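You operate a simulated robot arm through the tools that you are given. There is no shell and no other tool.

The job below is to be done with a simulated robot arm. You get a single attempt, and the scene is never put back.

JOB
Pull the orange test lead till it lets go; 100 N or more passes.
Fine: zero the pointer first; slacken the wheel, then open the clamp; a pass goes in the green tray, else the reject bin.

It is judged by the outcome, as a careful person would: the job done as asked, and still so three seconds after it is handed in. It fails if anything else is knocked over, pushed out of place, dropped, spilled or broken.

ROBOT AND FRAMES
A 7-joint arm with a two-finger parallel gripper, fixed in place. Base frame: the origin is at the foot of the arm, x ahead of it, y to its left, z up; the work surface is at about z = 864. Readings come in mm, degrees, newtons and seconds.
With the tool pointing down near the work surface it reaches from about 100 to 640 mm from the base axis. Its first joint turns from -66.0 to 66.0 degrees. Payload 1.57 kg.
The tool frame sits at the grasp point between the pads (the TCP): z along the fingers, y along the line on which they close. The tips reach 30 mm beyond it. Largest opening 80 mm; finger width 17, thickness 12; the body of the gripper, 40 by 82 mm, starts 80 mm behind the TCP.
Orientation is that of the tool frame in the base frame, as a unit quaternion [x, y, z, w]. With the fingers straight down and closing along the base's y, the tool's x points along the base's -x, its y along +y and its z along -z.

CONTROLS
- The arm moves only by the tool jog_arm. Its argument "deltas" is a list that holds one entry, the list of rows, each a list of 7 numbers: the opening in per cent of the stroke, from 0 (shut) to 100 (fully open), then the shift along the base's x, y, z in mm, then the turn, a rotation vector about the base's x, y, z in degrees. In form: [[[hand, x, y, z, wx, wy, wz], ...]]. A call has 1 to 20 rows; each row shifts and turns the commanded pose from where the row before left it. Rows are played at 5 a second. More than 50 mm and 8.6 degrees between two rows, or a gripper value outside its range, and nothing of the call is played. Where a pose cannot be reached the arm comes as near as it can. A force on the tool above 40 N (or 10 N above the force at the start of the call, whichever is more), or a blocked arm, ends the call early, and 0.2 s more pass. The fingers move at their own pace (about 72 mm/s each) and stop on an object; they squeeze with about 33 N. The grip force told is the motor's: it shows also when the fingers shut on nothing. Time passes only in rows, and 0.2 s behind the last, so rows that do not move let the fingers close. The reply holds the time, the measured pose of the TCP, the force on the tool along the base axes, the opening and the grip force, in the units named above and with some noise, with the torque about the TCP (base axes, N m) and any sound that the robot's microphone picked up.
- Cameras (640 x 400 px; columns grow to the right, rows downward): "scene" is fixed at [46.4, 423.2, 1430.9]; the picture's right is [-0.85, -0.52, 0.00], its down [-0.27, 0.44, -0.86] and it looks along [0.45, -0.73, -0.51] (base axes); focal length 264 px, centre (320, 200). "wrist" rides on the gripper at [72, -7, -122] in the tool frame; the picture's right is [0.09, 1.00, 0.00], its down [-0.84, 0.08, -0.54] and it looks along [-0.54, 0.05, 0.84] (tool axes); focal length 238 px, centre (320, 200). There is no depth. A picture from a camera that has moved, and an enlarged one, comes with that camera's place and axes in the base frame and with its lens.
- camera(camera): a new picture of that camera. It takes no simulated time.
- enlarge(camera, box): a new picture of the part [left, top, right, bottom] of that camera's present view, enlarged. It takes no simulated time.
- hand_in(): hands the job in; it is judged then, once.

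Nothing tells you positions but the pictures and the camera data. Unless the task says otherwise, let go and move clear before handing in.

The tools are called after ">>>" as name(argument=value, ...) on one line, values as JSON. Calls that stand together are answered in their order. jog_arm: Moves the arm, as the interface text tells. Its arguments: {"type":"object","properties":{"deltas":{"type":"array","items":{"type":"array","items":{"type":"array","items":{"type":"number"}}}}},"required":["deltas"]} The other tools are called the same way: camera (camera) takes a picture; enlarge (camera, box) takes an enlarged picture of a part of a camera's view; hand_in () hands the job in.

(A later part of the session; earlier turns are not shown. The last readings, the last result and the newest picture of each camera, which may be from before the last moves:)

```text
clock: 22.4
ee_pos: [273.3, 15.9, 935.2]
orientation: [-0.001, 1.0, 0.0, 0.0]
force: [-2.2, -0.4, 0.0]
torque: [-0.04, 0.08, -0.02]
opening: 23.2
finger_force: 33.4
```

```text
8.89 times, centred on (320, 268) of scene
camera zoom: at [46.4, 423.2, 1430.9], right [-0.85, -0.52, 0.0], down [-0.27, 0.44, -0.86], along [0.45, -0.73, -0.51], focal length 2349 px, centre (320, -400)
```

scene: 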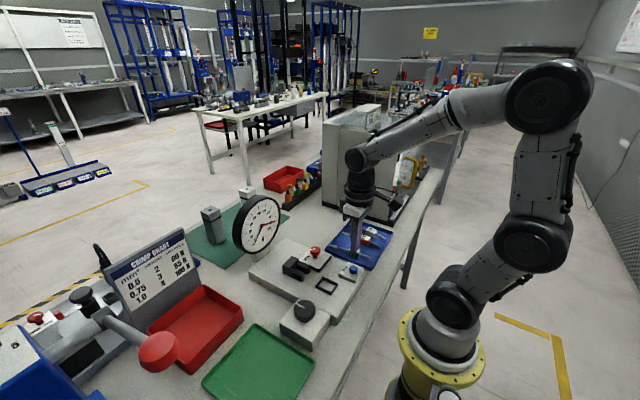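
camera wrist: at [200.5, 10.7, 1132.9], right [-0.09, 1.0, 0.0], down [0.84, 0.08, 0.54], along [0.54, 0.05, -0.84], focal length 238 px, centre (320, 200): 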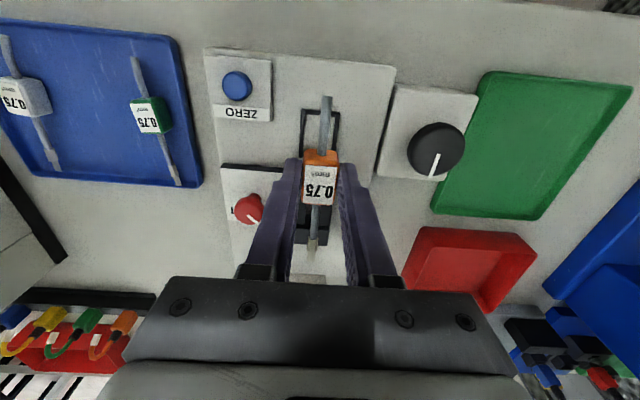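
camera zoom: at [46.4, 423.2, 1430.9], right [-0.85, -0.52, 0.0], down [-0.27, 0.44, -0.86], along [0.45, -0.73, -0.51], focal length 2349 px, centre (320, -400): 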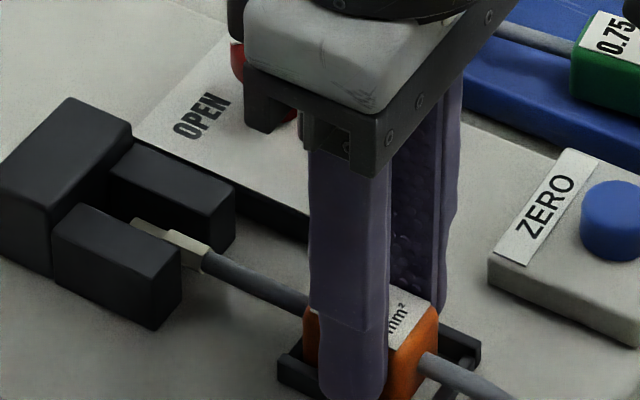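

A small -x force suggests the block is brushing the frame's +x wall. I'll look closer before shifting.

>>> enlarge(camera="scene", box=[312, 262, 352, 292])

>>> enlarge(camera="wrist", box=[290, 100, 350, 210])

```text
13.33 times, centred on (332, 277) of scene
camera zoom: at [46.4, 423.2, 1430.9], right [-0.85, -0.52, 0.0], down [-0.27, 0.44, -0.86], along [0.45, -0.73, -0.51], focal length 3524 px, centre (160, -827)
```

zoom: 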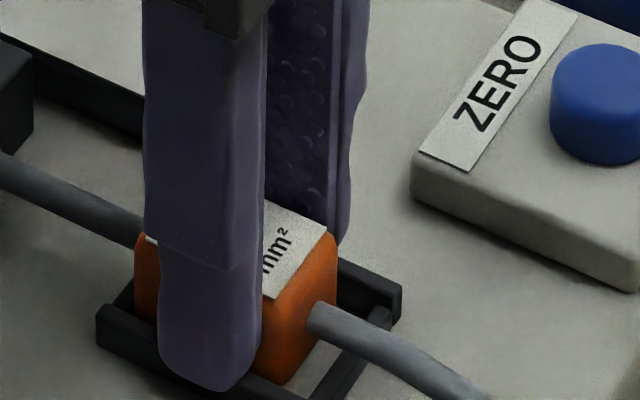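

```text
3.64 times, centred on (320, 155) of wrist
camera zoom: at [201.4, 10.5, 1056.4], right [-0.09, 1.0, 0.0], down [0.84, 0.08, 0.54], along [0.54, 0.05, -0.84], focal length 867 px, centre (320, 364)
```

zoom: 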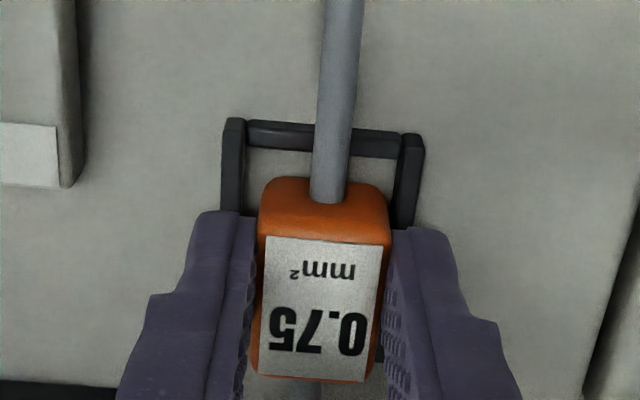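

There's about 5 mm gap on the block's -x side, so it needs to go about 2.5 mm in -x. I'll shift and then lower a touch.

>>> jog_arm(deltas=[[[0, 0, 0, 1, 0, 0, 0], [0, -1.5, 0, 0, 0, 0, 0], [0, -1, 0, 0, 0, 0, 0], [0, 0, 0, -1, 0, 0, 0], [0, 0, 0, 0, 0, 0, 0]]])

>>> enlarge(camera="scene", box=[312, 262, 352, 292])

>>> enlarge(camera="wrist", box=[290, 100, 350, 210])

```text
clock: 23.6
ee_pos: [270.4, 16.3, 936.1]
orientation: [0.0, 1.0, 0.0, 0.0]
force: [-0.6, -0.6, -0.3]
torque: [0.01, 0.0, -0.01]
opening: 23.0
finger_force: 32.9
```

```text
13.33 times, centred on (332, 277) of scene
camera zoom: at [46.5, 423.2, 1430.9], right [-0.85, -0.52, 0.0], down [-0.27, 0.44, -0.86], along [0.45, -0.73, -0.51], focal length 3524 px, centre (160, -827)
```

zoom: 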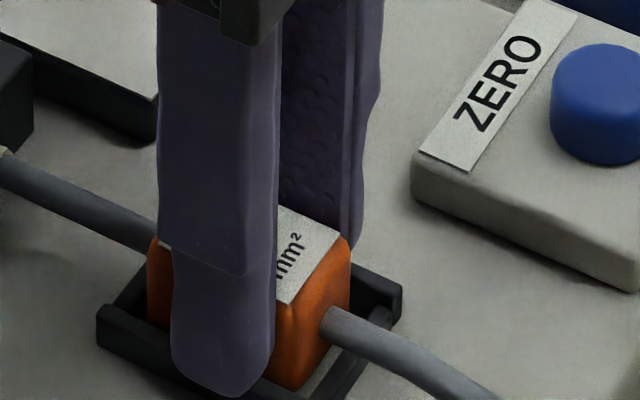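

```text
3.64 times, centred on (320, 155) of wrist
camera zoom: at [198.3, 10.6, 1056.7], right [-0.09, 1.0, 0.0], down [0.84, 0.08, 0.54], along [0.54, 0.05, -0.84], focal length 867 px, centre (320, 364)
```

zoom: 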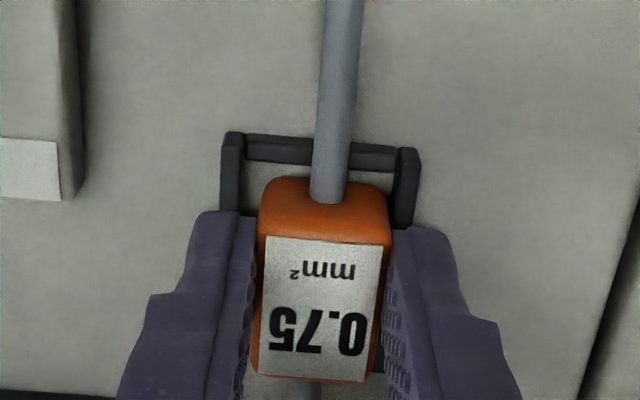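

The force is gone and there's clearance all round. I'll lower 1.5 mm more, then open to release the block into the frame.

>>> jog_arm(deltas=[[[0, 0, 0, -1, 0, 0, 0], [0, 0, 0, -0.5, 0, 0, 0], [0, 0, 0, 0, 0, 0, 0]]])

```text
clock: 24.4
ee_pos: [270.5, 16.9, 933.9]
orientation: [0.0, 1.0, -0.001, 0.001]
force: [-4.4, -3.3, 16.1]
torque: [0.06, 0.23, -0.01]
opening: 22.9
finger_force: 32.6
```

Contact now (16 N upward), so either block or tips are down. I'll ease back 1 mm and open the fingers a modest amount.

>>> jog_arm(deltas=[[[0, 0, 0, 1, 0, 0, 0], [30, 0, 0, 0, 0, 0, 0], [40, 0, 0, 0, 0, 0, 0], [45, 0, 0, 0, 0, 0, 0], [45, 0, 0, 0, 0, 0, 0]]])

>>> enlarge(camera="scene", box=[290, 245, 350, 290])

>>> enlarge(camera="wrist", box=[270, 90, 370, 220])

```text
clock: 25.6
ee_pos: [270.3, 14.7, 935.1]
orientation: [0.0, 1.0, -0.001, 0.0]
force: [-1.0, 2.1, 2.1]
torque: [0.03, 0.0, 0.0]
opening: 34.6
finger_force: 0.0
```

```text
8.89 times, centred on (320, 268) of scene
camera zoom: at [46.4, 423.2, 1430.9], right [-0.85, -0.52, 0.0], down [-0.27, 0.44, -0.86], along [0.45, -0.73, -0.51], focal length 2349 px, centre (320, -400)
```

zoom: 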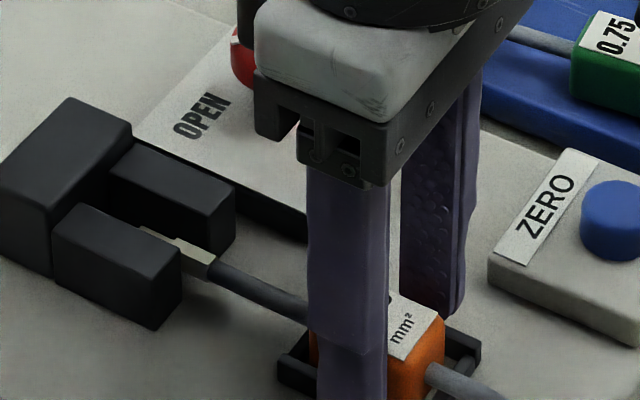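

```text
3.08 times, centred on (320, 155) of wrist
camera zoom: at [198.1, 11.0, 1055.6], right [-0.09, 1.0, 0.0], down [0.84, 0.08, 0.54], along [0.54, 0.05, -0.84], focal length 733 px, centre (320, 338)
```

zoom: 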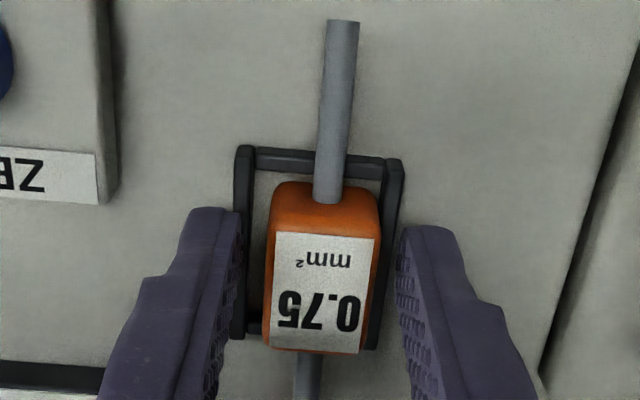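

The block looks down inside the frame. I'll rise straight up and look at how it sits.

>>> jog_arm(deltas=[[[45, 0, 0, 6, 0, 0, 0], [45, 0, 0, 20, 0, 0, 0], [45, 0, 0, 35, 0, 0, 0], [45, 0, 0, 35, 0, 0, 0], [45, 0, 0, 0, 0, 0, 0]]])

>>> enlarge(camera="scene", box=[275, 235, 355, 295])

>>> enlarge(camera="wrist", box=[230, 60, 410, 220])

```text
clock: 26.8
ee_pos: [270.0, 15.9, 1029.5]
orientation: [0.0, 1.0, 0.0, 0.0]
force: [0.3, -0.8, -0.5]
torque: [-0.02, 0.0, 0.0]
opening: 36.0
finger_force: 0.1
```

```text
6.67 times, centred on (315, 265) of scene
camera zoom: at [46.4, 423.2, 1430.9], right [-0.85, -0.52, 0.0], down [-0.27, 0.44, -0.86], along [0.45, -0.73, -0.51], focal length 1762 px, centre (353, -233)
```

zoom: 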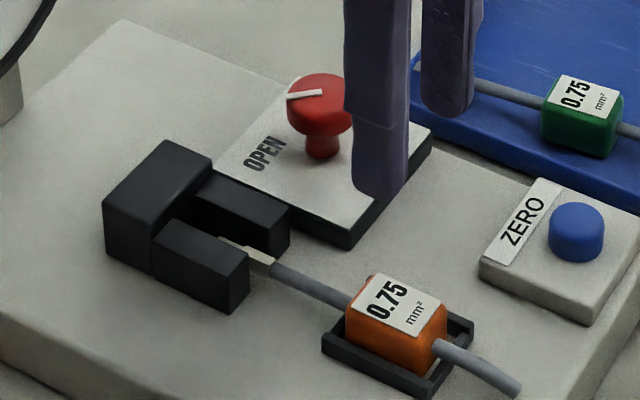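

```text
2.50 times, centred on (320, 140) of wrist
camera zoom: at [197.3, 10.8, 1151.6], right [-0.09, 1.0, 0.0], down [0.84, 0.08, 0.54], along [0.54, 0.05, -0.84], focal length 596 px, centre (320, 350)
```

zoom: 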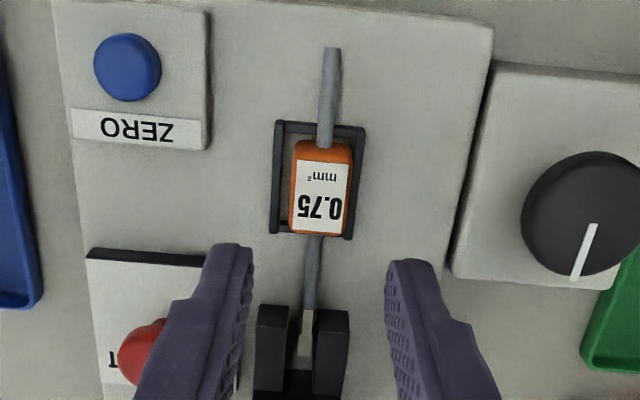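

The lead is seated: block in the frame, crimp in the open slot. Next is the OPEN/SHUT knob; I'll move above it and refine its position.

>>> jog_arm(deltas=[[[60, 26, -21.6, 0, 0, 0, 0], [60, 26, -21.6, 0, 0, 0, 0], [60, 26, -21.6, 0, 0, 0, 0], [60, 0, 0, 0, 0, 0, 0]]])

>>> camera(camera="wrist")

>>> enlarge(camera="wrist", box=[250, 80, 390, 220])

>>> enlarge(camera="scene", box=[270, 200, 370, 290])

```text
clock: 27.8
ee_pos: [349.5, -48.8, 1029.9]
orientation: [-0.001, 1.0, 0.0, 0.0]
force: [-0.4, 0.8, 0.1]
torque: [0.0, 0.02, -0.02]
opening: 48.2
finger_force: 0.0
```

```text
taken
camera wrist: at [276.2, -53.9, 1150.6], right [-0.09, 1.0, 0.0], down [0.84, 0.08, 0.54], along [0.54, 0.05, -0.84], focal length 238 px, centre (320, 200)
```

wrist: 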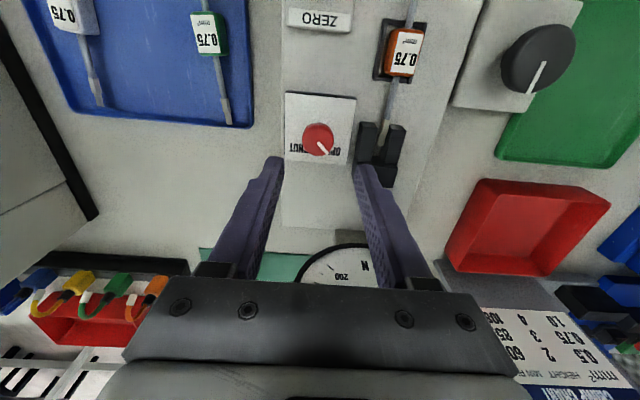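

```text
2.86 times, centred on (320, 150) of wrist
camera zoom: at [276.2, -53.9, 1150.6], right [-0.09, 1.0, 0.0], down [0.84, 0.08, 0.54], along [0.54, 0.05, -0.84], focal length 681 px, centre (320, 343)
```

zoom: 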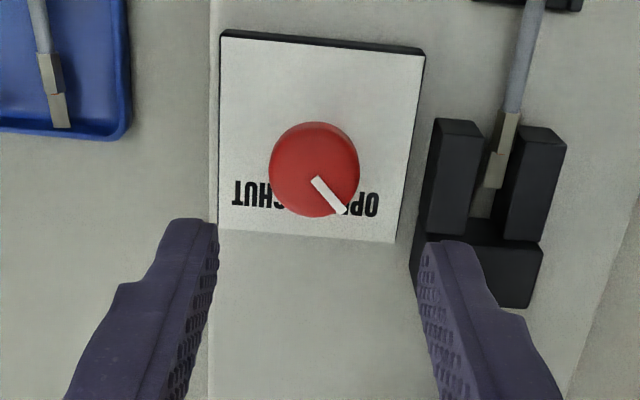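

```text
4.44 times, centred on (320, 245) of scene
camera zoom: at [46.5, 423.2, 1430.9], right [-0.85, -0.52, 0.0], down [-0.27, 0.44, -0.86], along [0.45, -0.73, -0.51], focal length 1174 px, centre (320, 0)
```

zoom: 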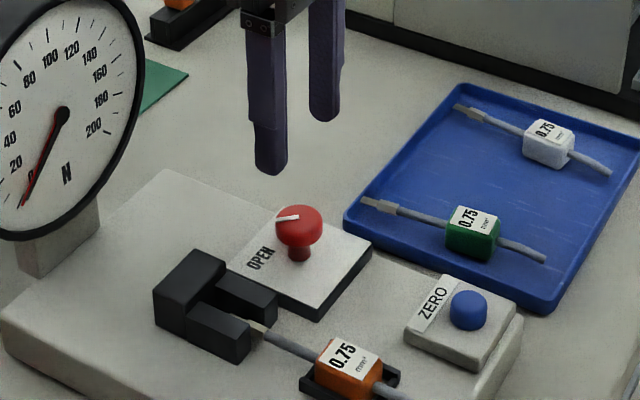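

The knob centre is about (350.3, -49.3), 30 mm across, pointing at OPEN (+45°); SHUT is at about -45°. I'll lower onto the knob, then close.

>>> jog_arm(deltas=[[[52, 0.8, -0.5, -25, 0, 0, 0], [52, 0, 0, -30, 0, 0, 0], [52, 0, 0, -20, 0, 0, 0], [52, 0, 0, -8, 0, 0, 0], [52, 0, 0, 0, 0, 0, 0]]])

>>> enlarge(camera="scene", box=[270, 220, 350, 280])

>>> enlarge(camera="wrist", box=[250, 80, 390, 220])

```text
clock: 29.0
ee_pos: [349.2, -47.9, 946.4]
orientation: [0.0, 1.0, 0.0, 0.0]
force: [-0.6, -0.2, -0.4]
torque: [-0.01, 0.01, 0.02]
opening: 41.6
finger_force: 0.0
```

```text
6.67 times, centred on (310, 250) of scene
camera zoom: at [46.4, 423.2, 1430.9], right [-0.85, -0.52, 0.0], down [-0.27, 0.44, -0.86], along [0.45, -0.73, -0.51], focal length 1762 px, centre (387, -133)
```

zoom: 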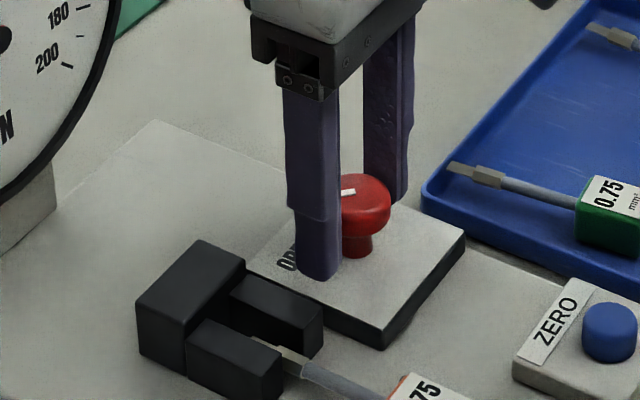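

```text
2.86 times, centred on (320, 150) of wrist
camera zoom: at [278.1, -54.1, 1068.7], right [-0.09, 1.0, 0.0], down [0.84, 0.08, 0.54], along [0.54, 0.05, -0.84], focal length 681 px, centre (320, 343)
```

zoom: 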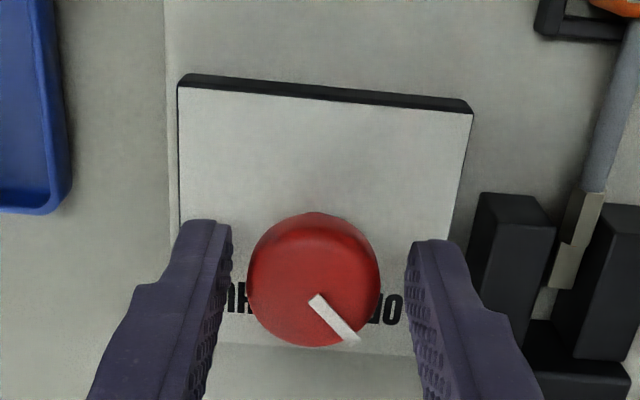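

The fingers straddle the knob with room on both sides. I'll close on it and check the forces.

>>> jog_arm(deltas=[[[52, 1, -0.5, 0, 0, 0, 0], [0, 0, 0, 0, 0, 0, 0], [0, 0, 0, 0, 0, 0, 0], [0, 0, 0, 0, 0, 0, 0]]])

```text
clock: 30.0
ee_pos: [350.9, -49.5, 946.8]
orientation: [-0.001, 1.0, -0.001, 0.0]
force: [-0.9, -12.1, -1.9]
torque: [-0.24, -0.17, 0.02]
opening: 29.8
finger_force: 38.9
```

Gripped at 29.8 mm. There is a 12 N side force in -y, so I'll follow it by 1 mm and then start turning toward SHUT (clockwise from above), a little at first.

>>> jog_arm(deltas=[[[0, 0, -1, 0, 0, 0, 0], [0, 0, 0, 0, 0, 0, -5], [0, 0, 0, 0, 0, 0, -8], [0, 0, 0, 0, 0, 0, -8], [0, 0, 0, 0, 0, 0, 0]]])

>>> enlarge(camera="wrist", box=[250, 80, 390, 220])

>>> enlarge(camera="scene", box=[270, 220, 350, 280])

```text
clock: 31.2
ee_pos: [350.6, -51.0, 947.2]
orientation: [0.182, 0.983, 0.0, 0.0]
force: [5.7, -2.4, -11.6]
torque: [-0.4, -1.1, 0.03]
opening: 29.6
finger_force: 39.2
```

```text
2.86 times, centred on (320, 150) of wrist
camera zoom: at [281.0, -29.6, 1069.0], right [0.27, 0.96, 0.0], down [0.81, -0.23, 0.54], along [0.52, -0.15, -0.84], focal length 681 px, centre (320, 343)
```

zoom: 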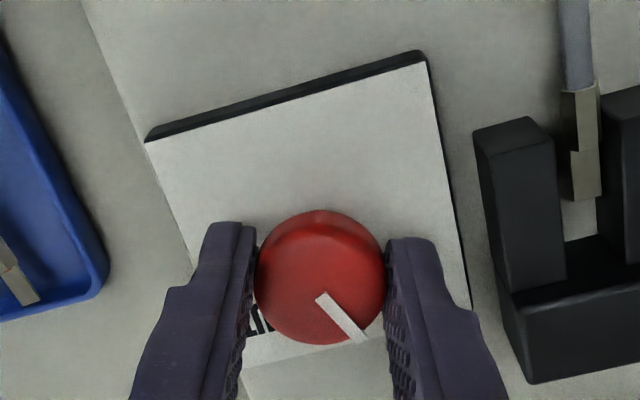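

```text
6.67 times, centred on (310, 250) of scene
camera zoom: at [46.7, 423.1, 1430.9], right [-0.85, -0.52, 0.0], down [-0.27, 0.44, -0.86], along [0.45, -0.73, -0.51], focal length 1762 px, centre (387, -133)
```

zoom: 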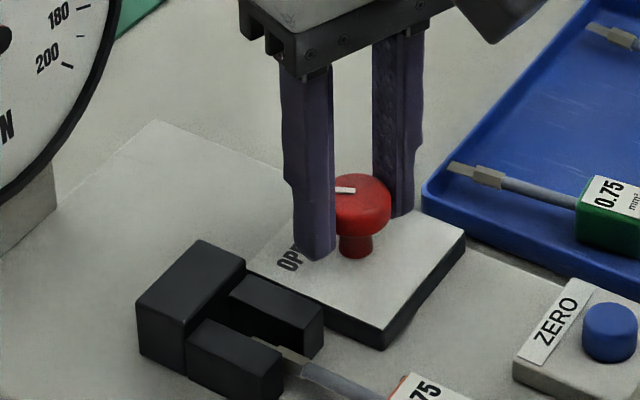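

The knob turns with the gripper (pointer keeps its place between the fingers). I'll carry on turning toward SHUT.

>>> jog_arm(deltas=[[[0, 0, 0, 0, 0, 0, -8], [0, 0, 0, 0, 0, 0, -8], [0, 0, 0, 0, 0, 0, -8], [0, 0, 0, 0, 0, 0, -8], [0, 0, 0, 0, 0, 0, 0]]])

>>> enlarge(camera="wrist", box=[250, 80, 390, 220])

>>> enlarge(camera="scene", box=[270, 220, 350, 280])

```text
clock: 32.4
ee_pos: [349.7, -52.0, 946.9]
orientation: [0.448, 0.894, 0.0, -0.001]
force: [3.2, 1.5, -5.0]
torque: [0.17, 0.2, 0.01]
opening: 29.5
finger_force: 39.3
```

```text
2.86 times, centred on (320, 150) of wrist
camera zoom: at [302.0, 3.9, 1069.1], right [0.74, 0.67, 0.0], down [0.56, -0.62, 0.54], along [0.36, -0.4, -0.84], focal length 681 px, centre (320, 343)
```

zoom: 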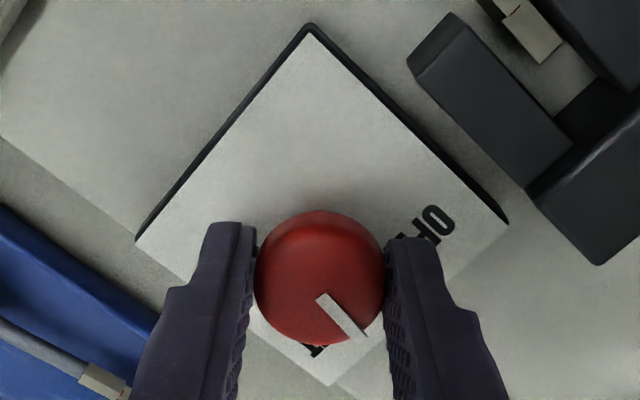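

```text
6.67 times, centred on (310, 250) of scene
camera zoom: at [46.6, 423.2, 1430.9], right [-0.85, -0.52, 0.0], down [-0.27, 0.44, -0.86], along [0.45, -0.73, -0.51], focal length 1762 px, centre (387, -133)
```

zoom: 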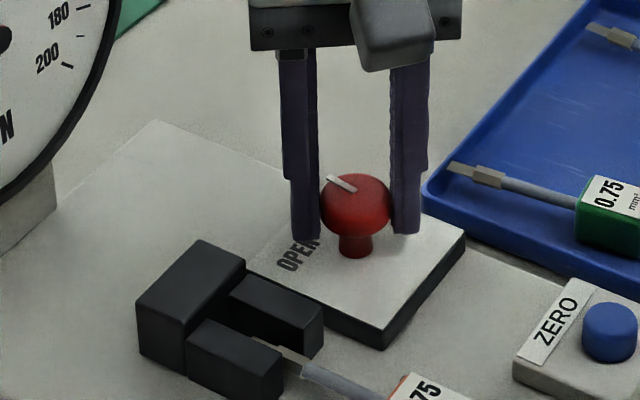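

It's turned about 53° so far with low forces. I'll continue the remaining ~37°.

>>> jog_arm(deltas=[[[0, 0, 0, 0, 0, 0, -8], [0, 0, 0, 0, 0, 0, -8], [0, 0, 0, 0, 0, 0, -8], [0, 0, 0, 0, 0, 0, -8], [0, 0, 0, 0, 0, 0, -5], [0, 0, 0, 0, 0, 0, 0]]])

>>> enlarge(camera="wrist", box=[250, 80, 390, 220])

>>> enlarge(camera="scene", box=[270, 220, 350, 280])

```text
clock: 33.8
ee_pos: [349.4, -50.7, 946.3]
orientation: [0.708, 0.706, 0.0, 0.001]
force: [-6.3, 2.3, 13.8]
torque: [0.03, 0.27, 0.03]
opening: 29.6
finger_force: 39.5
```

```text
2.86 times, centred on (320, 150) of wrist
camera zoom: at [343.1, 22.3, 1069.0], right [1.0, 0.09, 0.0], down [0.08, -0.84, 0.54], along [0.05, -0.54, -0.84], focal length 681 px, centre (320, 343)
```

zoom: 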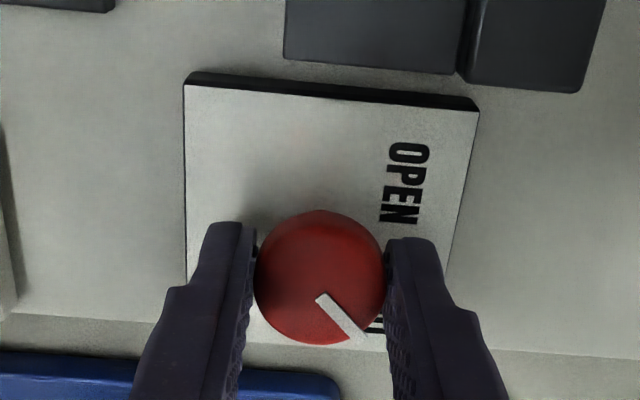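

```text
6.67 times, centred on (310, 250) of scene
camera zoom: at [46.1, 423.3, 1430.9], right [-0.85, -0.52, 0.0], down [-0.27, 0.44, -0.86], along [0.45, -0.73, -0.51], focal length 1762 px, centre (387, -133)
```

zoom: 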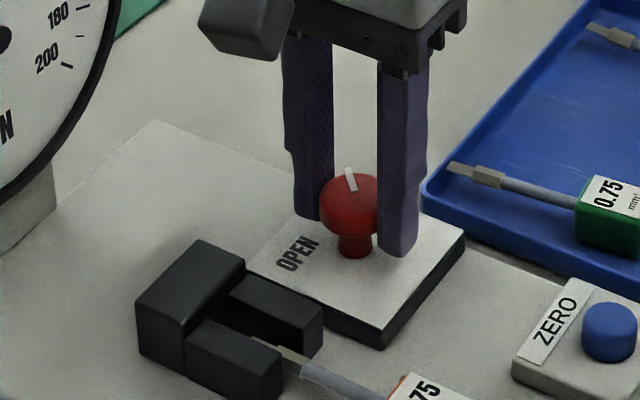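

The pointer is now on the SHUT side (-45°). I'll open the fingers, rise, and check that the pointer stays and whether the clamp has closed.

>>> jog_arm(deltas=[[[30, 0, 0, 0, 0, 0, 0], [55, 0, 0, 0, 0, 0, 0], [55, 0, 0, 0, 0, 0, 0], [55, 0, 0, 20, 0, 0, 0], [55, 0, 0, 35, 0, 0, 0], [55, 0, 0, 30, 0, 0, 0], [55, 0, 0, 0, 0, 0, 0]]])

>>> enlarge(camera="scene", box=[275, 235, 355, 295])

>>> camera(camera="wrist")

```text
clock: 35.4
ee_pos: [349.8, -51.1, 1031.9]
orientation: [0.707, 0.707, 0.0, 0.0]
force: [0.5, -0.9, -0.3]
torque: [-0.01, -0.01, 0.03]
opening: 44.1
finger_force: 0.0
```

```text
6.67 times, centred on (315, 265) of scene
camera zoom: at [46.4, 423.2, 1430.9], right [-0.85, -0.52, 0.0], down [-0.27, 0.44, -0.86], along [0.45, -0.73, -0.51], focal length 1762 px, centre (353, -233)
```

zoom: 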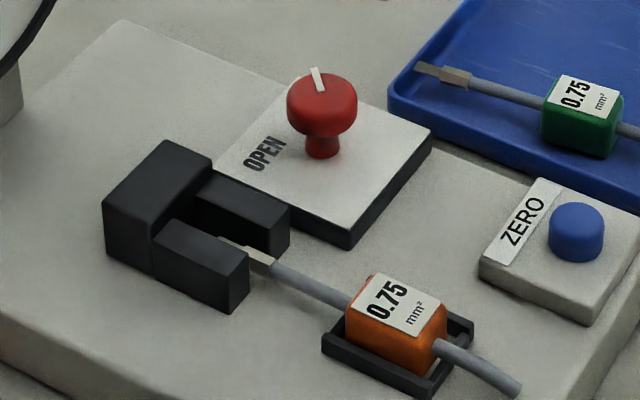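

```text
taken
camera wrist: at [343.3, 21.6, 1153.4], right [1.0, 0.09, 0.0], down [0.08, -0.84, 0.54], along [0.05, -0.54, -0.84], focal length 238 px, centre (320, 200)
```

wrist: 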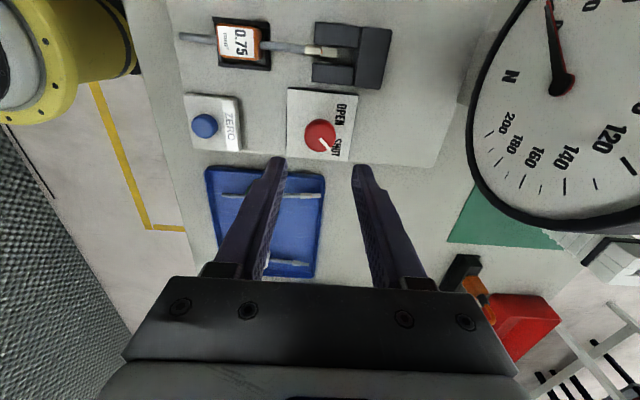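

The pointer stays at SHUT. I'll zoom in on the knob and fork from here.

>>> enlarge(camera="wrist", box=[270, 10, 410, 170])

>>> enlarge(camera="scene", box=[280, 250, 320, 285])

>>> enlarge(camera="scene", box=[220, 180, 300, 270])

```text
2.50 times, centred on (340, 90) of wrist
camera zoom: at [343.3, 21.6, 1153.4], right [1.0, 0.09, 0.0], down [0.08, -0.84, 0.54], along [0.05, -0.54, -0.84], focal length 596 px, centre (270, 475)
```

zoom: 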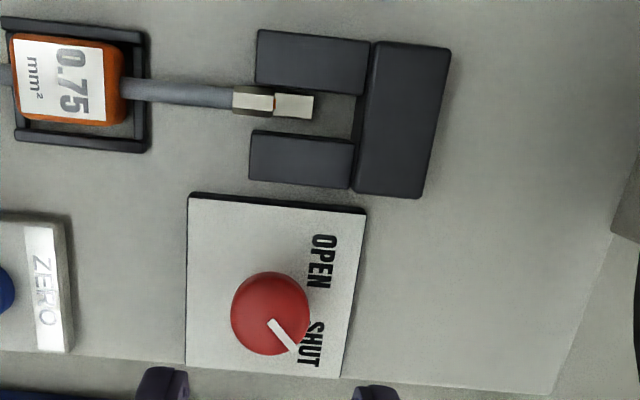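

```text
11.43 times, centred on (300, 268) of scene
camera zoom: at [46.4, 423.2, 1430.9], right [-0.85, -0.52, 0.0], down [-0.27, 0.44, -0.86], along [0.45, -0.73, -0.51], focal length 3020 px, centre (549, -571)
```

zoom: 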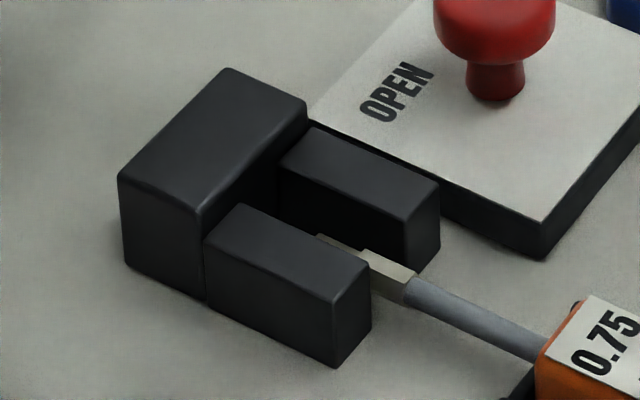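

```text
4.44 times, centred on (260, 225) of scene
camera zoom: at [46.4, 423.2, 1430.9], right [-0.85, -0.52, 0.0], down [-0.27, 0.44, -0.86], along [0.45, -0.73, -0.51], focal length 1174 px, centre (587, 89)
```

zoom: 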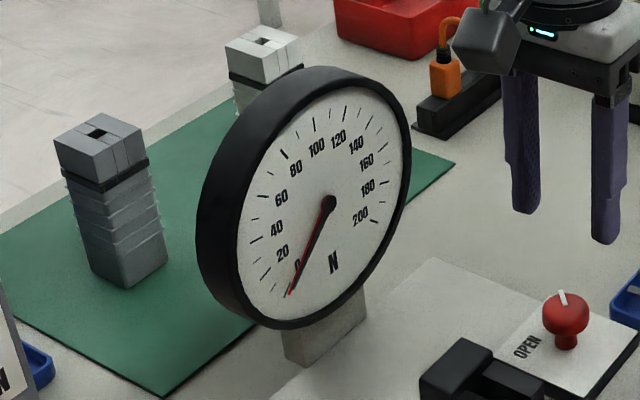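

The knob is at SHUT and the gauge still reads 0. Now I'll go over to the wheel at about (270, 121), turning the gripper back to straight on the way, and look at it closely.

>>> jog_arm(deltas=[[[60, -6.6, 14.4, 0, 0, 0, 7.5], [60, -6.6, 14.4, 0, 0, 0, 7.5], [60, -6.6, 14.4, 0, 0, 0, 7.5], [60, -6.6, 14.4, 0, 0, 0, 7.5], [60, -6.6, 14.4, 0, 0, 0, 7.5], [60, -6.6, 14.4, 0, 0, 0, 7.5], [75, -6.6, 14.4, 0, 0, 0, 7.5], [75, -6.6, 14.4, 0, 0, 0, 7.5], [75, -6.6, 14.4, 0, 0, 0, 7.5], [75, -6.6, 14.4, 0, 0, 0, 7.5], [75, -6.6, 14.4, 0, 0, 0, 7.5], [75, -6.6, 14.4, 0, 0, 0, 7.5], [75, 0, 0, 0, 0, 0, 0]]])

>>> camera(camera="wrist")

>>> enlarge(camera="wrist", box=[240, 60, 400, 200])

>>> enlarge(camera="scene", box=[260, 270, 350, 350])

```text
clock: 38.2
ee_pos: [271.2, 123.9, 1032.3]
orientation: [-0.001, 1.0, 0.001, 0.0]
force: [-0.8, -0.5, 0.2]
torque: [0.03, -0.03, -0.01]
opening: 60.0
finger_force: 0.1
```

```text
taken
camera wrist: at [199.6, 116.7, 1154.0], right [-0.09, 1.0, 0.0], down [0.84, 0.08, 0.54], along [0.54, 0.05, -0.84], focal length 238 px, centre (320, 200)
```

wrist: 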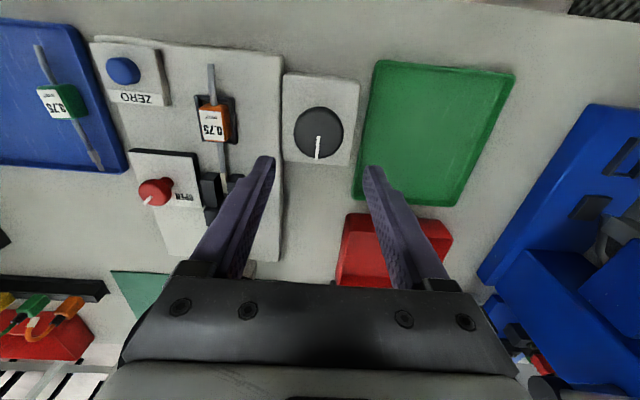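

```text
2.86 times, centred on (320, 130) of wrist
camera zoom: at [199.6, 116.7, 1154.0], right [-0.09, 1.0, 0.0], down [0.84, 0.08, 0.54], along [0.54, 0.05, -0.84], focal length 681 px, centre (320, 400)
```

zoom: 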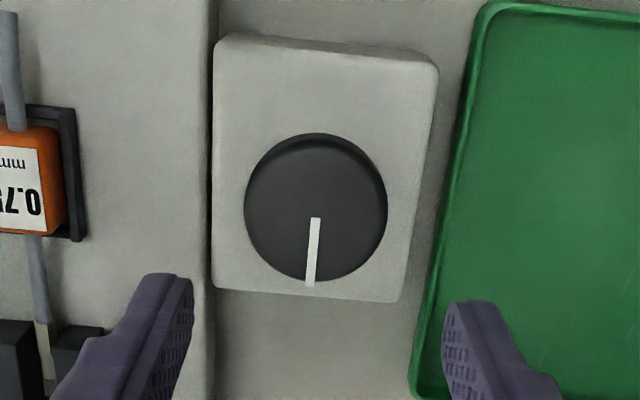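

```text
5.00 times, centred on (305, 310) of scene
camera zoom: at [46.4, 423.2, 1430.9], right [-0.85, -0.52, 0.0], down [-0.27, 0.44, -0.86], along [0.45, -0.73, -0.51], focal length 1321 px, centre (395, -350)
```

zoom: 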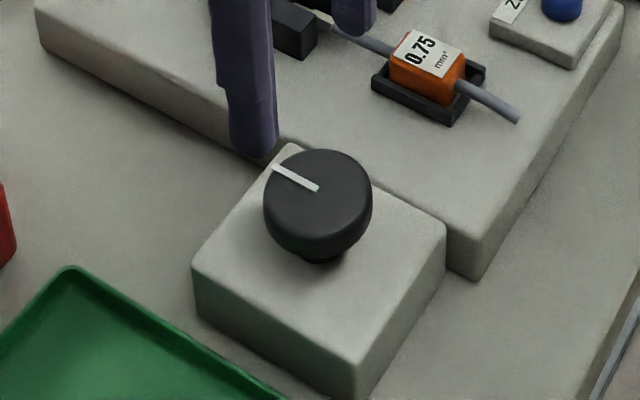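

The wheel centre is about (269, 121.4), 47 mm across, on a stem. I'll pre-turn the gripper +72° so there is room to turn clockwise, and check the pose is reached.

>>> jog_arm(deltas=[[[78, -2, -2.3, 0, 0, 0, 8], [78, 0, 0, 0, 0, 0, 8], [78, 0, 0, 0, 0, 0, 8], [78, 0, 0, 0, 0, 0, 8], [78, 0, 0, 0, 0, 0, 8], [78, 0, 0, 0, 0, 0, 8], [78, 0, 0, 0, 0, 0, 8], [78, 0, 0, 0, 0, 0, 8], [78, 0, 0, 0, 0, 0, 8], [78, 0, 0, 0, 0, 0, 0]]])

>>> camera(camera="wrist")

>>> camera(camera="scene")

```text
clock: 40.4
ee_pos: [268.5, 119.4, 1033.1]
orientation: [-0.588, 0.809, 0.0, 0.0]
force: [1.0, -0.3, -0.8]
torque: [0.0, 0.03, 0.01]
opening: 62.4
finger_force: 0.0
```

```text
taken
camera wrist: at [253.0, 49.8, 1154.0], right [-0.98, 0.22, 0.0], down [0.18, 0.82, 0.54], along [0.12, 0.53, -0.84], focal length 238 px, centre (320, 200)
```

wrist: 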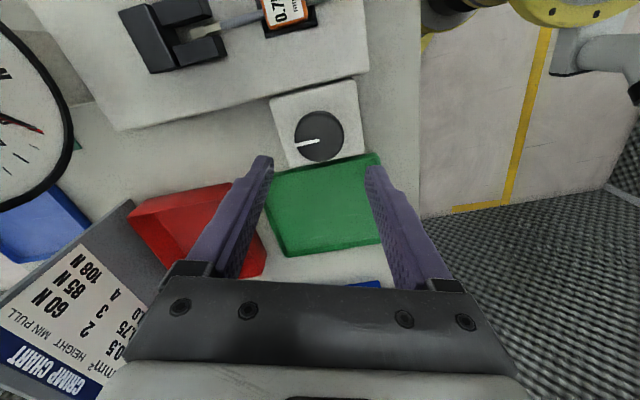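

```text
taken
```

scene: 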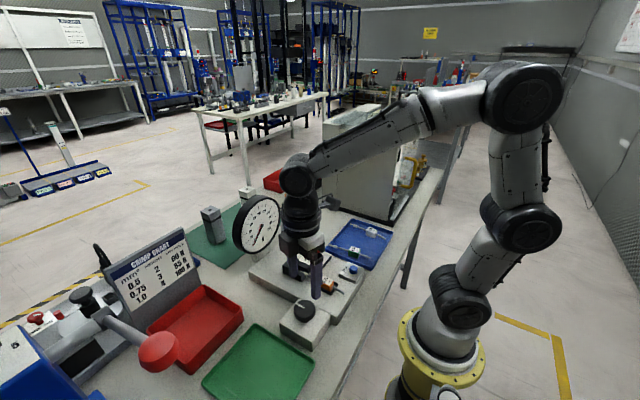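

>>> enlarge(camera="wrist", box=[250, 70, 390, 190])

```text
3.33 times, centred on (320, 130) of wrist
camera zoom: at [253.0, 49.8, 1154.0], right [-0.98, 0.22, 0.0], down [0.18, 0.82, 0.54], along [0.12, 0.53, -0.84], focal length 794 px, centre (320, 433)
```

zoom: 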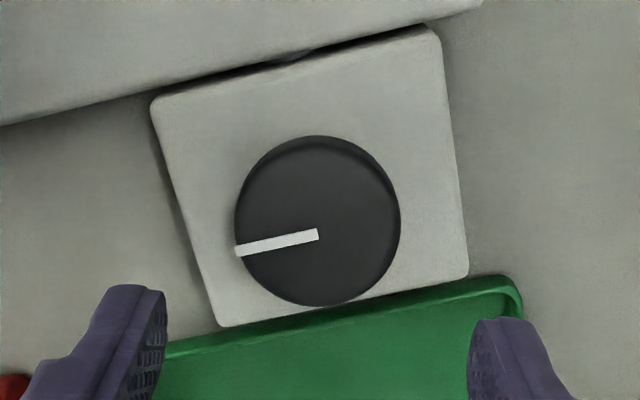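

Combining the two views, the wheel centre is (270, 121.4), top ≈ 933. I'll centre on it and lower with the fingers wide.

>>> jog_arm(deltas=[[[78, 1.2, 1.8, -30, 0, 0, 0], [78, 0, 0, -30, 0, 0, 0], [78, 0, 0, -18, 0, 0, 0], [78, 0, 0, -8, 0, 0, 0], [78, 0, 0, 0, 0, 0, 0]]])

>>> enlarge(camera="wrist", box=[230, 70, 410, 220])

>>> enlarge(camera="scene", box=[260, 260, 350, 350])

```text
clock: 41.6
ee_pos: [269.8, 121.6, 946.1]
orientation: [-0.588, 0.809, 0.0, 0.0]
force: [-0.3, 0.0, -0.3]
torque: [-0.03, 0.02, 0.0]
opening: 62.4
finger_force: 0.0
```

```text
2.67 times, centred on (320, 145) of wrist
camera zoom: at [253.4, 52.1, 1067.7], right [-0.98, 0.22, 0.0], down [0.18, 0.82, 0.54], along [0.12, 0.53, -0.84], focal length 636 px, centre (320, 347)
```

zoom: 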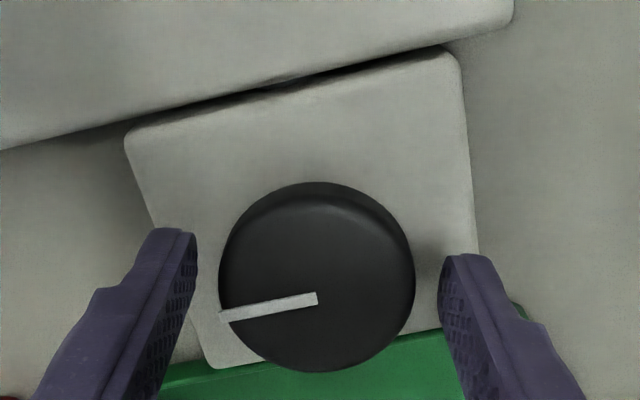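

```text
4.44 times, centred on (305, 305) of scene
camera zoom: at [46.4, 423.2, 1430.9], right [-0.85, -0.52, 0.0], down [-0.27, 0.44, -0.86], along [0.45, -0.73, -0.51], focal length 1174 px, centre (387, -267)
```

zoom: 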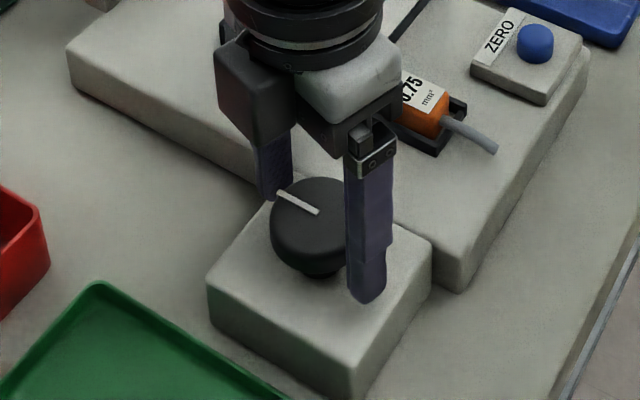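

The wheel is centred between the fingers. I'll close on it and turn a little clockwise, then check the gauge.

>>> jog_arm(deltas=[[[40, 0, 0, 0, 0, 0, 0], [0, 0, 0, 0, 0, 0, 0], [0, 0, 0, 0, 0, 0, 0], [0, 0, 0, 0, 0, 0, 0], [0, 0, 0, 0, 0, 0, -6], [0, 0, 0, 0, 0, 0, -8], [0, 0, 0, 0, 0, 0, -8], [0, 0, 0, 0, 0, 0, 0]]])

>>> enlarge(camera="wrist", box=[230, 70, 410, 220])

>>> enlarge(camera="scene", box=[220, 180, 300, 270])

>>> enlarge(camera="scene", box=[270, 240, 350, 320])

```text
clock: 43.4
ee_pos: [269.6, 121.9, 947.1]
orientation: [-0.422, 0.907, 0.0, -0.001]
force: [6.9, -8.9, -8.5]
torque: [0.52, -0.95, 0.0]
opening: 47.7
finger_force: 45.6
```

```text
2.67 times, centred on (320, 145) of wrist
camera zoom: at [229.1, 63.1, 1068.0], right [-0.82, 0.57, 0.0], down [0.48, 0.69, 0.54], along [0.31, 0.44, -0.84], focal length 636 px, centre (320, 347)
```

zoom: 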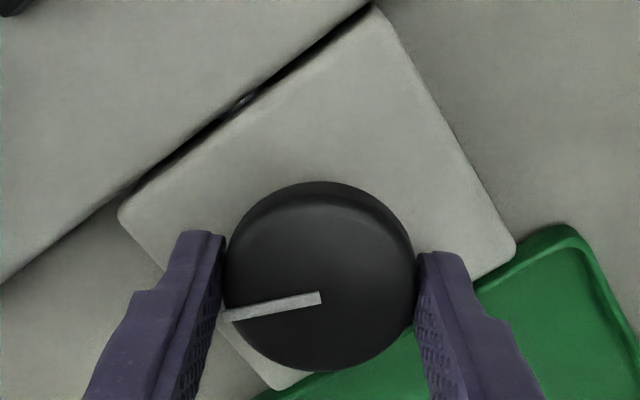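

```text
4.44 times, centred on (260, 225) of scene
camera zoom: at [46.7, 422.9, 1431.0], right [-0.85, -0.52, 0.0], down [-0.27, 0.44, -0.86], along [0.45, -0.73, -0.51], focal length 1174 px, centre (587, 89)
```

zoom: 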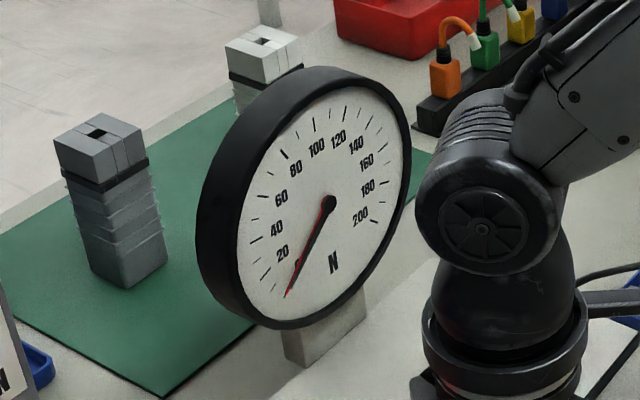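

```text
5.00 times, centred on (310, 280) of scene
camera zoom: at [46.7, 422.9, 1431.0], right [-0.85, -0.52, 0.0], down [-0.27, 0.44, -0.86], along [0.45, -0.73, -0.51], focal length 1321 px, centre (370, -200)
```

zoom: 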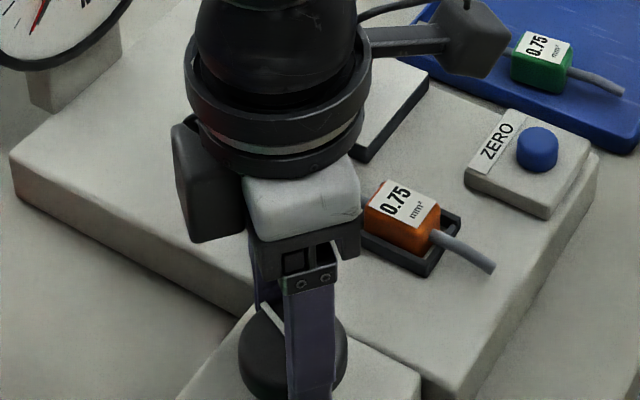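

The wheel turns with the gripper; the gauge still reads 0 after ~22°, which may be slack. I'll continue clockwise and keep an eye on the gauge.

>>> jog_arm(deltas=[[[0, 0, 0, 0, 0, 0, -8], [0, 0, 0, 0, 0, 0, -8], [0, 0, 0, 0, 0, 0, -8], [0, 0, 0, 0, 0, 0, -8], [0, 0, 0, 0, 0, 0, -8], [0, 0, 0, 0, 0, 0, 0]]])

>>> enlarge(camera="wrist", box=[230, 70, 410, 220])

>>> enlarge(camera="scene", box=[220, 180, 300, 270])

>>> camera(camera="wrist")

```text
clock: 44.8
ee_pos: [270.9, 120.7, 947.5]
orientation: [-0.086, 0.996, 0.001, 0.0]
force: [-3.3, -5.5, 2.3]
torque: [0.09, -0.55, 0.01]
opening: 47.3
finger_force: 44.5
```

```text
2.67 times, centred on (320, 145) of wrist
camera zoom: at [200.7, 103.2, 1068.0], right [-0.26, 0.97, 0.0], down [0.81, 0.22, 0.54], along [0.52, 0.14, -0.84], focal length 636 px, centre (320, 347)
```

zoom: 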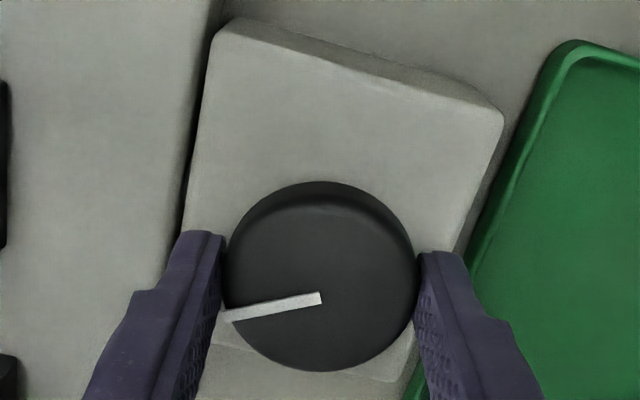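

```text
4.44 times, centred on (260, 225) of scene
camera zoom: at [46.3, 423.0, 1431.0], right [-0.85, -0.52, 0.0], down [-0.27, 0.44, -0.86], along [0.45, -0.73, -0.51], focal length 1174 px, centre (587, 89)
```

zoom: 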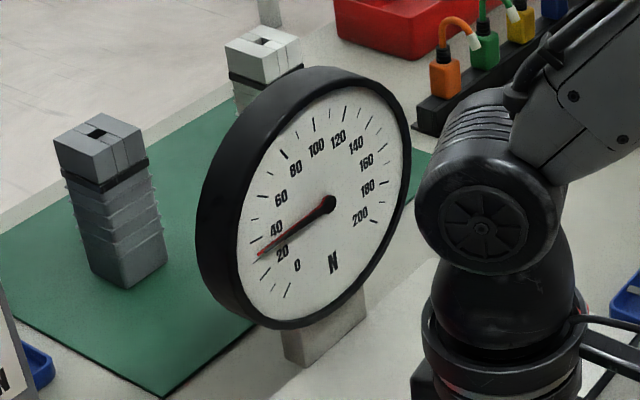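

```text
taken
camera wrist: at [200.7, 103.2, 1068.0], right [-0.26, 0.97, 0.0], down [0.81, 0.22, 0.54], along [0.52, 0.14, -0.84], focal length 238 px, centre (320, 200)
```

wrist: 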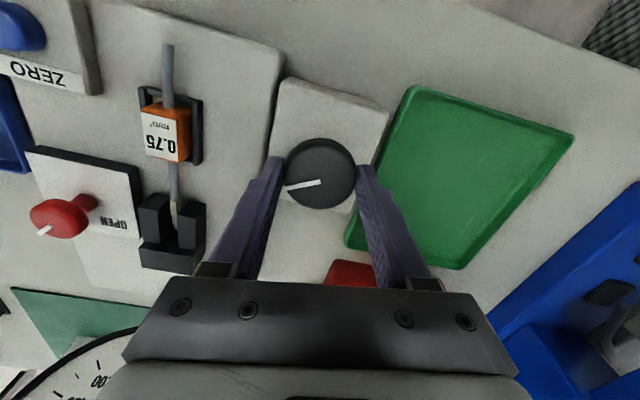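

Clockwise loads it: the gauge now reads about 28–30 N. I'll keep turning in short bursts and read the gauge and listen for it letting go.

>>> jog_arm(deltas=[[[0, 0, 0, 0, 0, 0, -8], [0, 0, 0, 0, 0, 0, -8], [0, 0, 0, 0, 0, 0, -8], [0, 0, 0, 0, 0, 0, -8], [0, 0, 0, 0, 0, 0, -8], [0, 0, 0, 0, 0, 0, 0]]])

>>> enlarge(camera="scene", box=[220, 180, 300, 270])

>>> enlarge(camera="wrist", box=[230, 70, 410, 220])

```text
clock: 46.2
ee_pos: [271.0, 120.5, 947.2]
orientation: [0.26, 0.966, 0.0, 0.0]
force: [-0.9, -16.3, 9.0]
torque: [-0.85, -0.69, 0.01]
opening: 47.7
finger_force: 44.4
```

```text
4.44 times, centred on (260, 225) of scene
camera zoom: at [46.3, 422.7, 1431.1], right [-0.85, -0.52, 0.0], down [-0.27, 0.44, -0.86], along [0.45, -0.73, -0.51], focal length 1174 px, centre (587, 89)
```

zoom: 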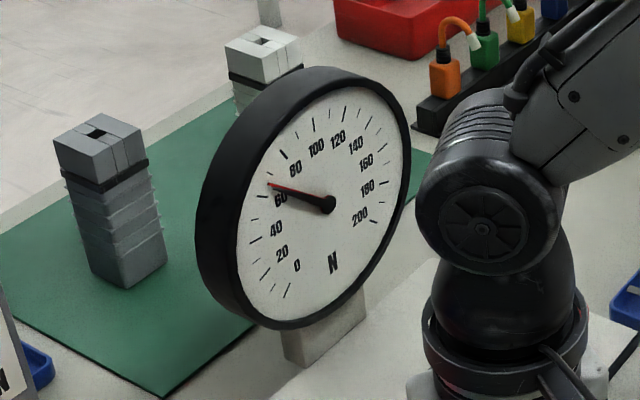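

```text
2.67 times, centred on (320, 145) of wrist
camera zoom: at [204.7, 152.2, 1067.9], right [0.42, 0.91, 0.0], down [0.76, -0.35, 0.54], along [0.49, -0.23, -0.84], focal length 636 px, centre (320, 347)
```

zoom: 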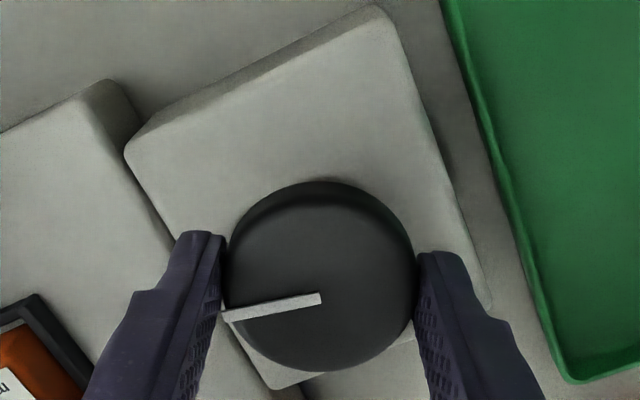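

About 67 N and still holding. Continuing in smaller bursts.

>>> jog_arm(deltas=[[[0, 0, 0, 0, 0, 0, -7], [0, 0, 0, 0, 0, 0, -7], [0, 0, 0, 0, 0, 0, -7], [0, 0, 0, 0, 0, 0, 0]]])

>>> enlarge(camera="scene", box=[220, 180, 300, 270])

```text
clock: 47.2
ee_pos: [269.9, 121.0, 946.7]
orientation: [0.431, 0.902, -0.001, -0.001]
force: [-0.5, -19.4, 6.3]
torque: [-0.42, -0.3, 0.02]
opening: 47.5
finger_force: 45.8
```

```text
4.44 times, centred on (260, 225) of scene
camera zoom: at [46.4, 422.7, 1431.1], right [-0.85, -0.52, 0.0], down [-0.27, 0.44, -0.86], along [0.45, -0.73, -0.51], focal length 1174 px, centre (587, 89)
```

zoom: 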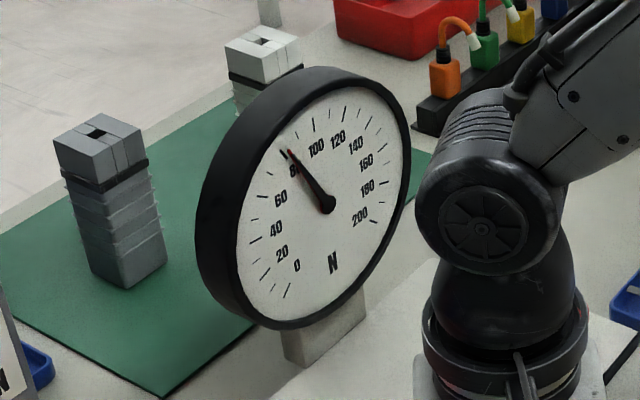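

>>> enlarge(camera="scene", box=[244, 196, 276, 226])

>>> enlarge(camera="scene", box=[230, 188, 286, 256])

```text
13.33 times, centred on (260, 211) of scene
camera zoom: at [46.4, 422.7, 1431.1], right [-0.85, -0.52, 0.0], down [-0.27, 0.44, -0.86], along [0.45, -0.73, -0.51], focal length 3524 px, centre (1120, 53)
```

zoom: 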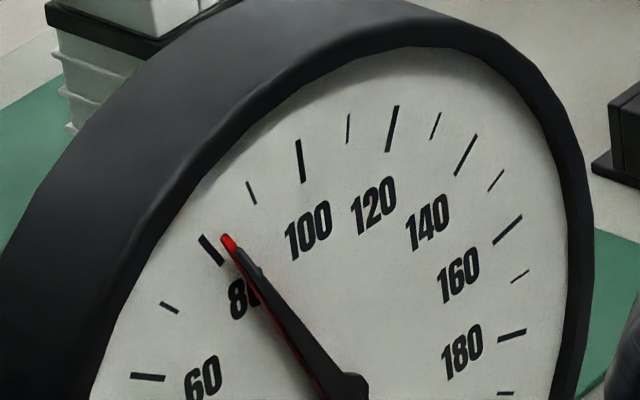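

```text
5.88 times, centred on (258, 222) of scene
camera zoom: at [46.4, 422.7, 1431.1], right [-0.85, -0.52, 0.0], down [-0.27, 0.44, -0.86], along [0.45, -0.73, -0.51], focal length 1554 px, centre (685, 71)
```

zoom: 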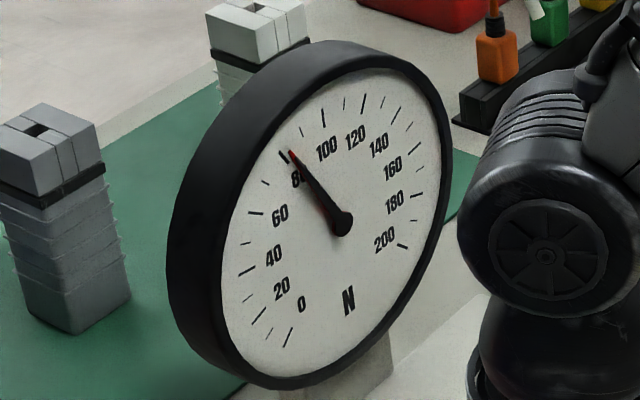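

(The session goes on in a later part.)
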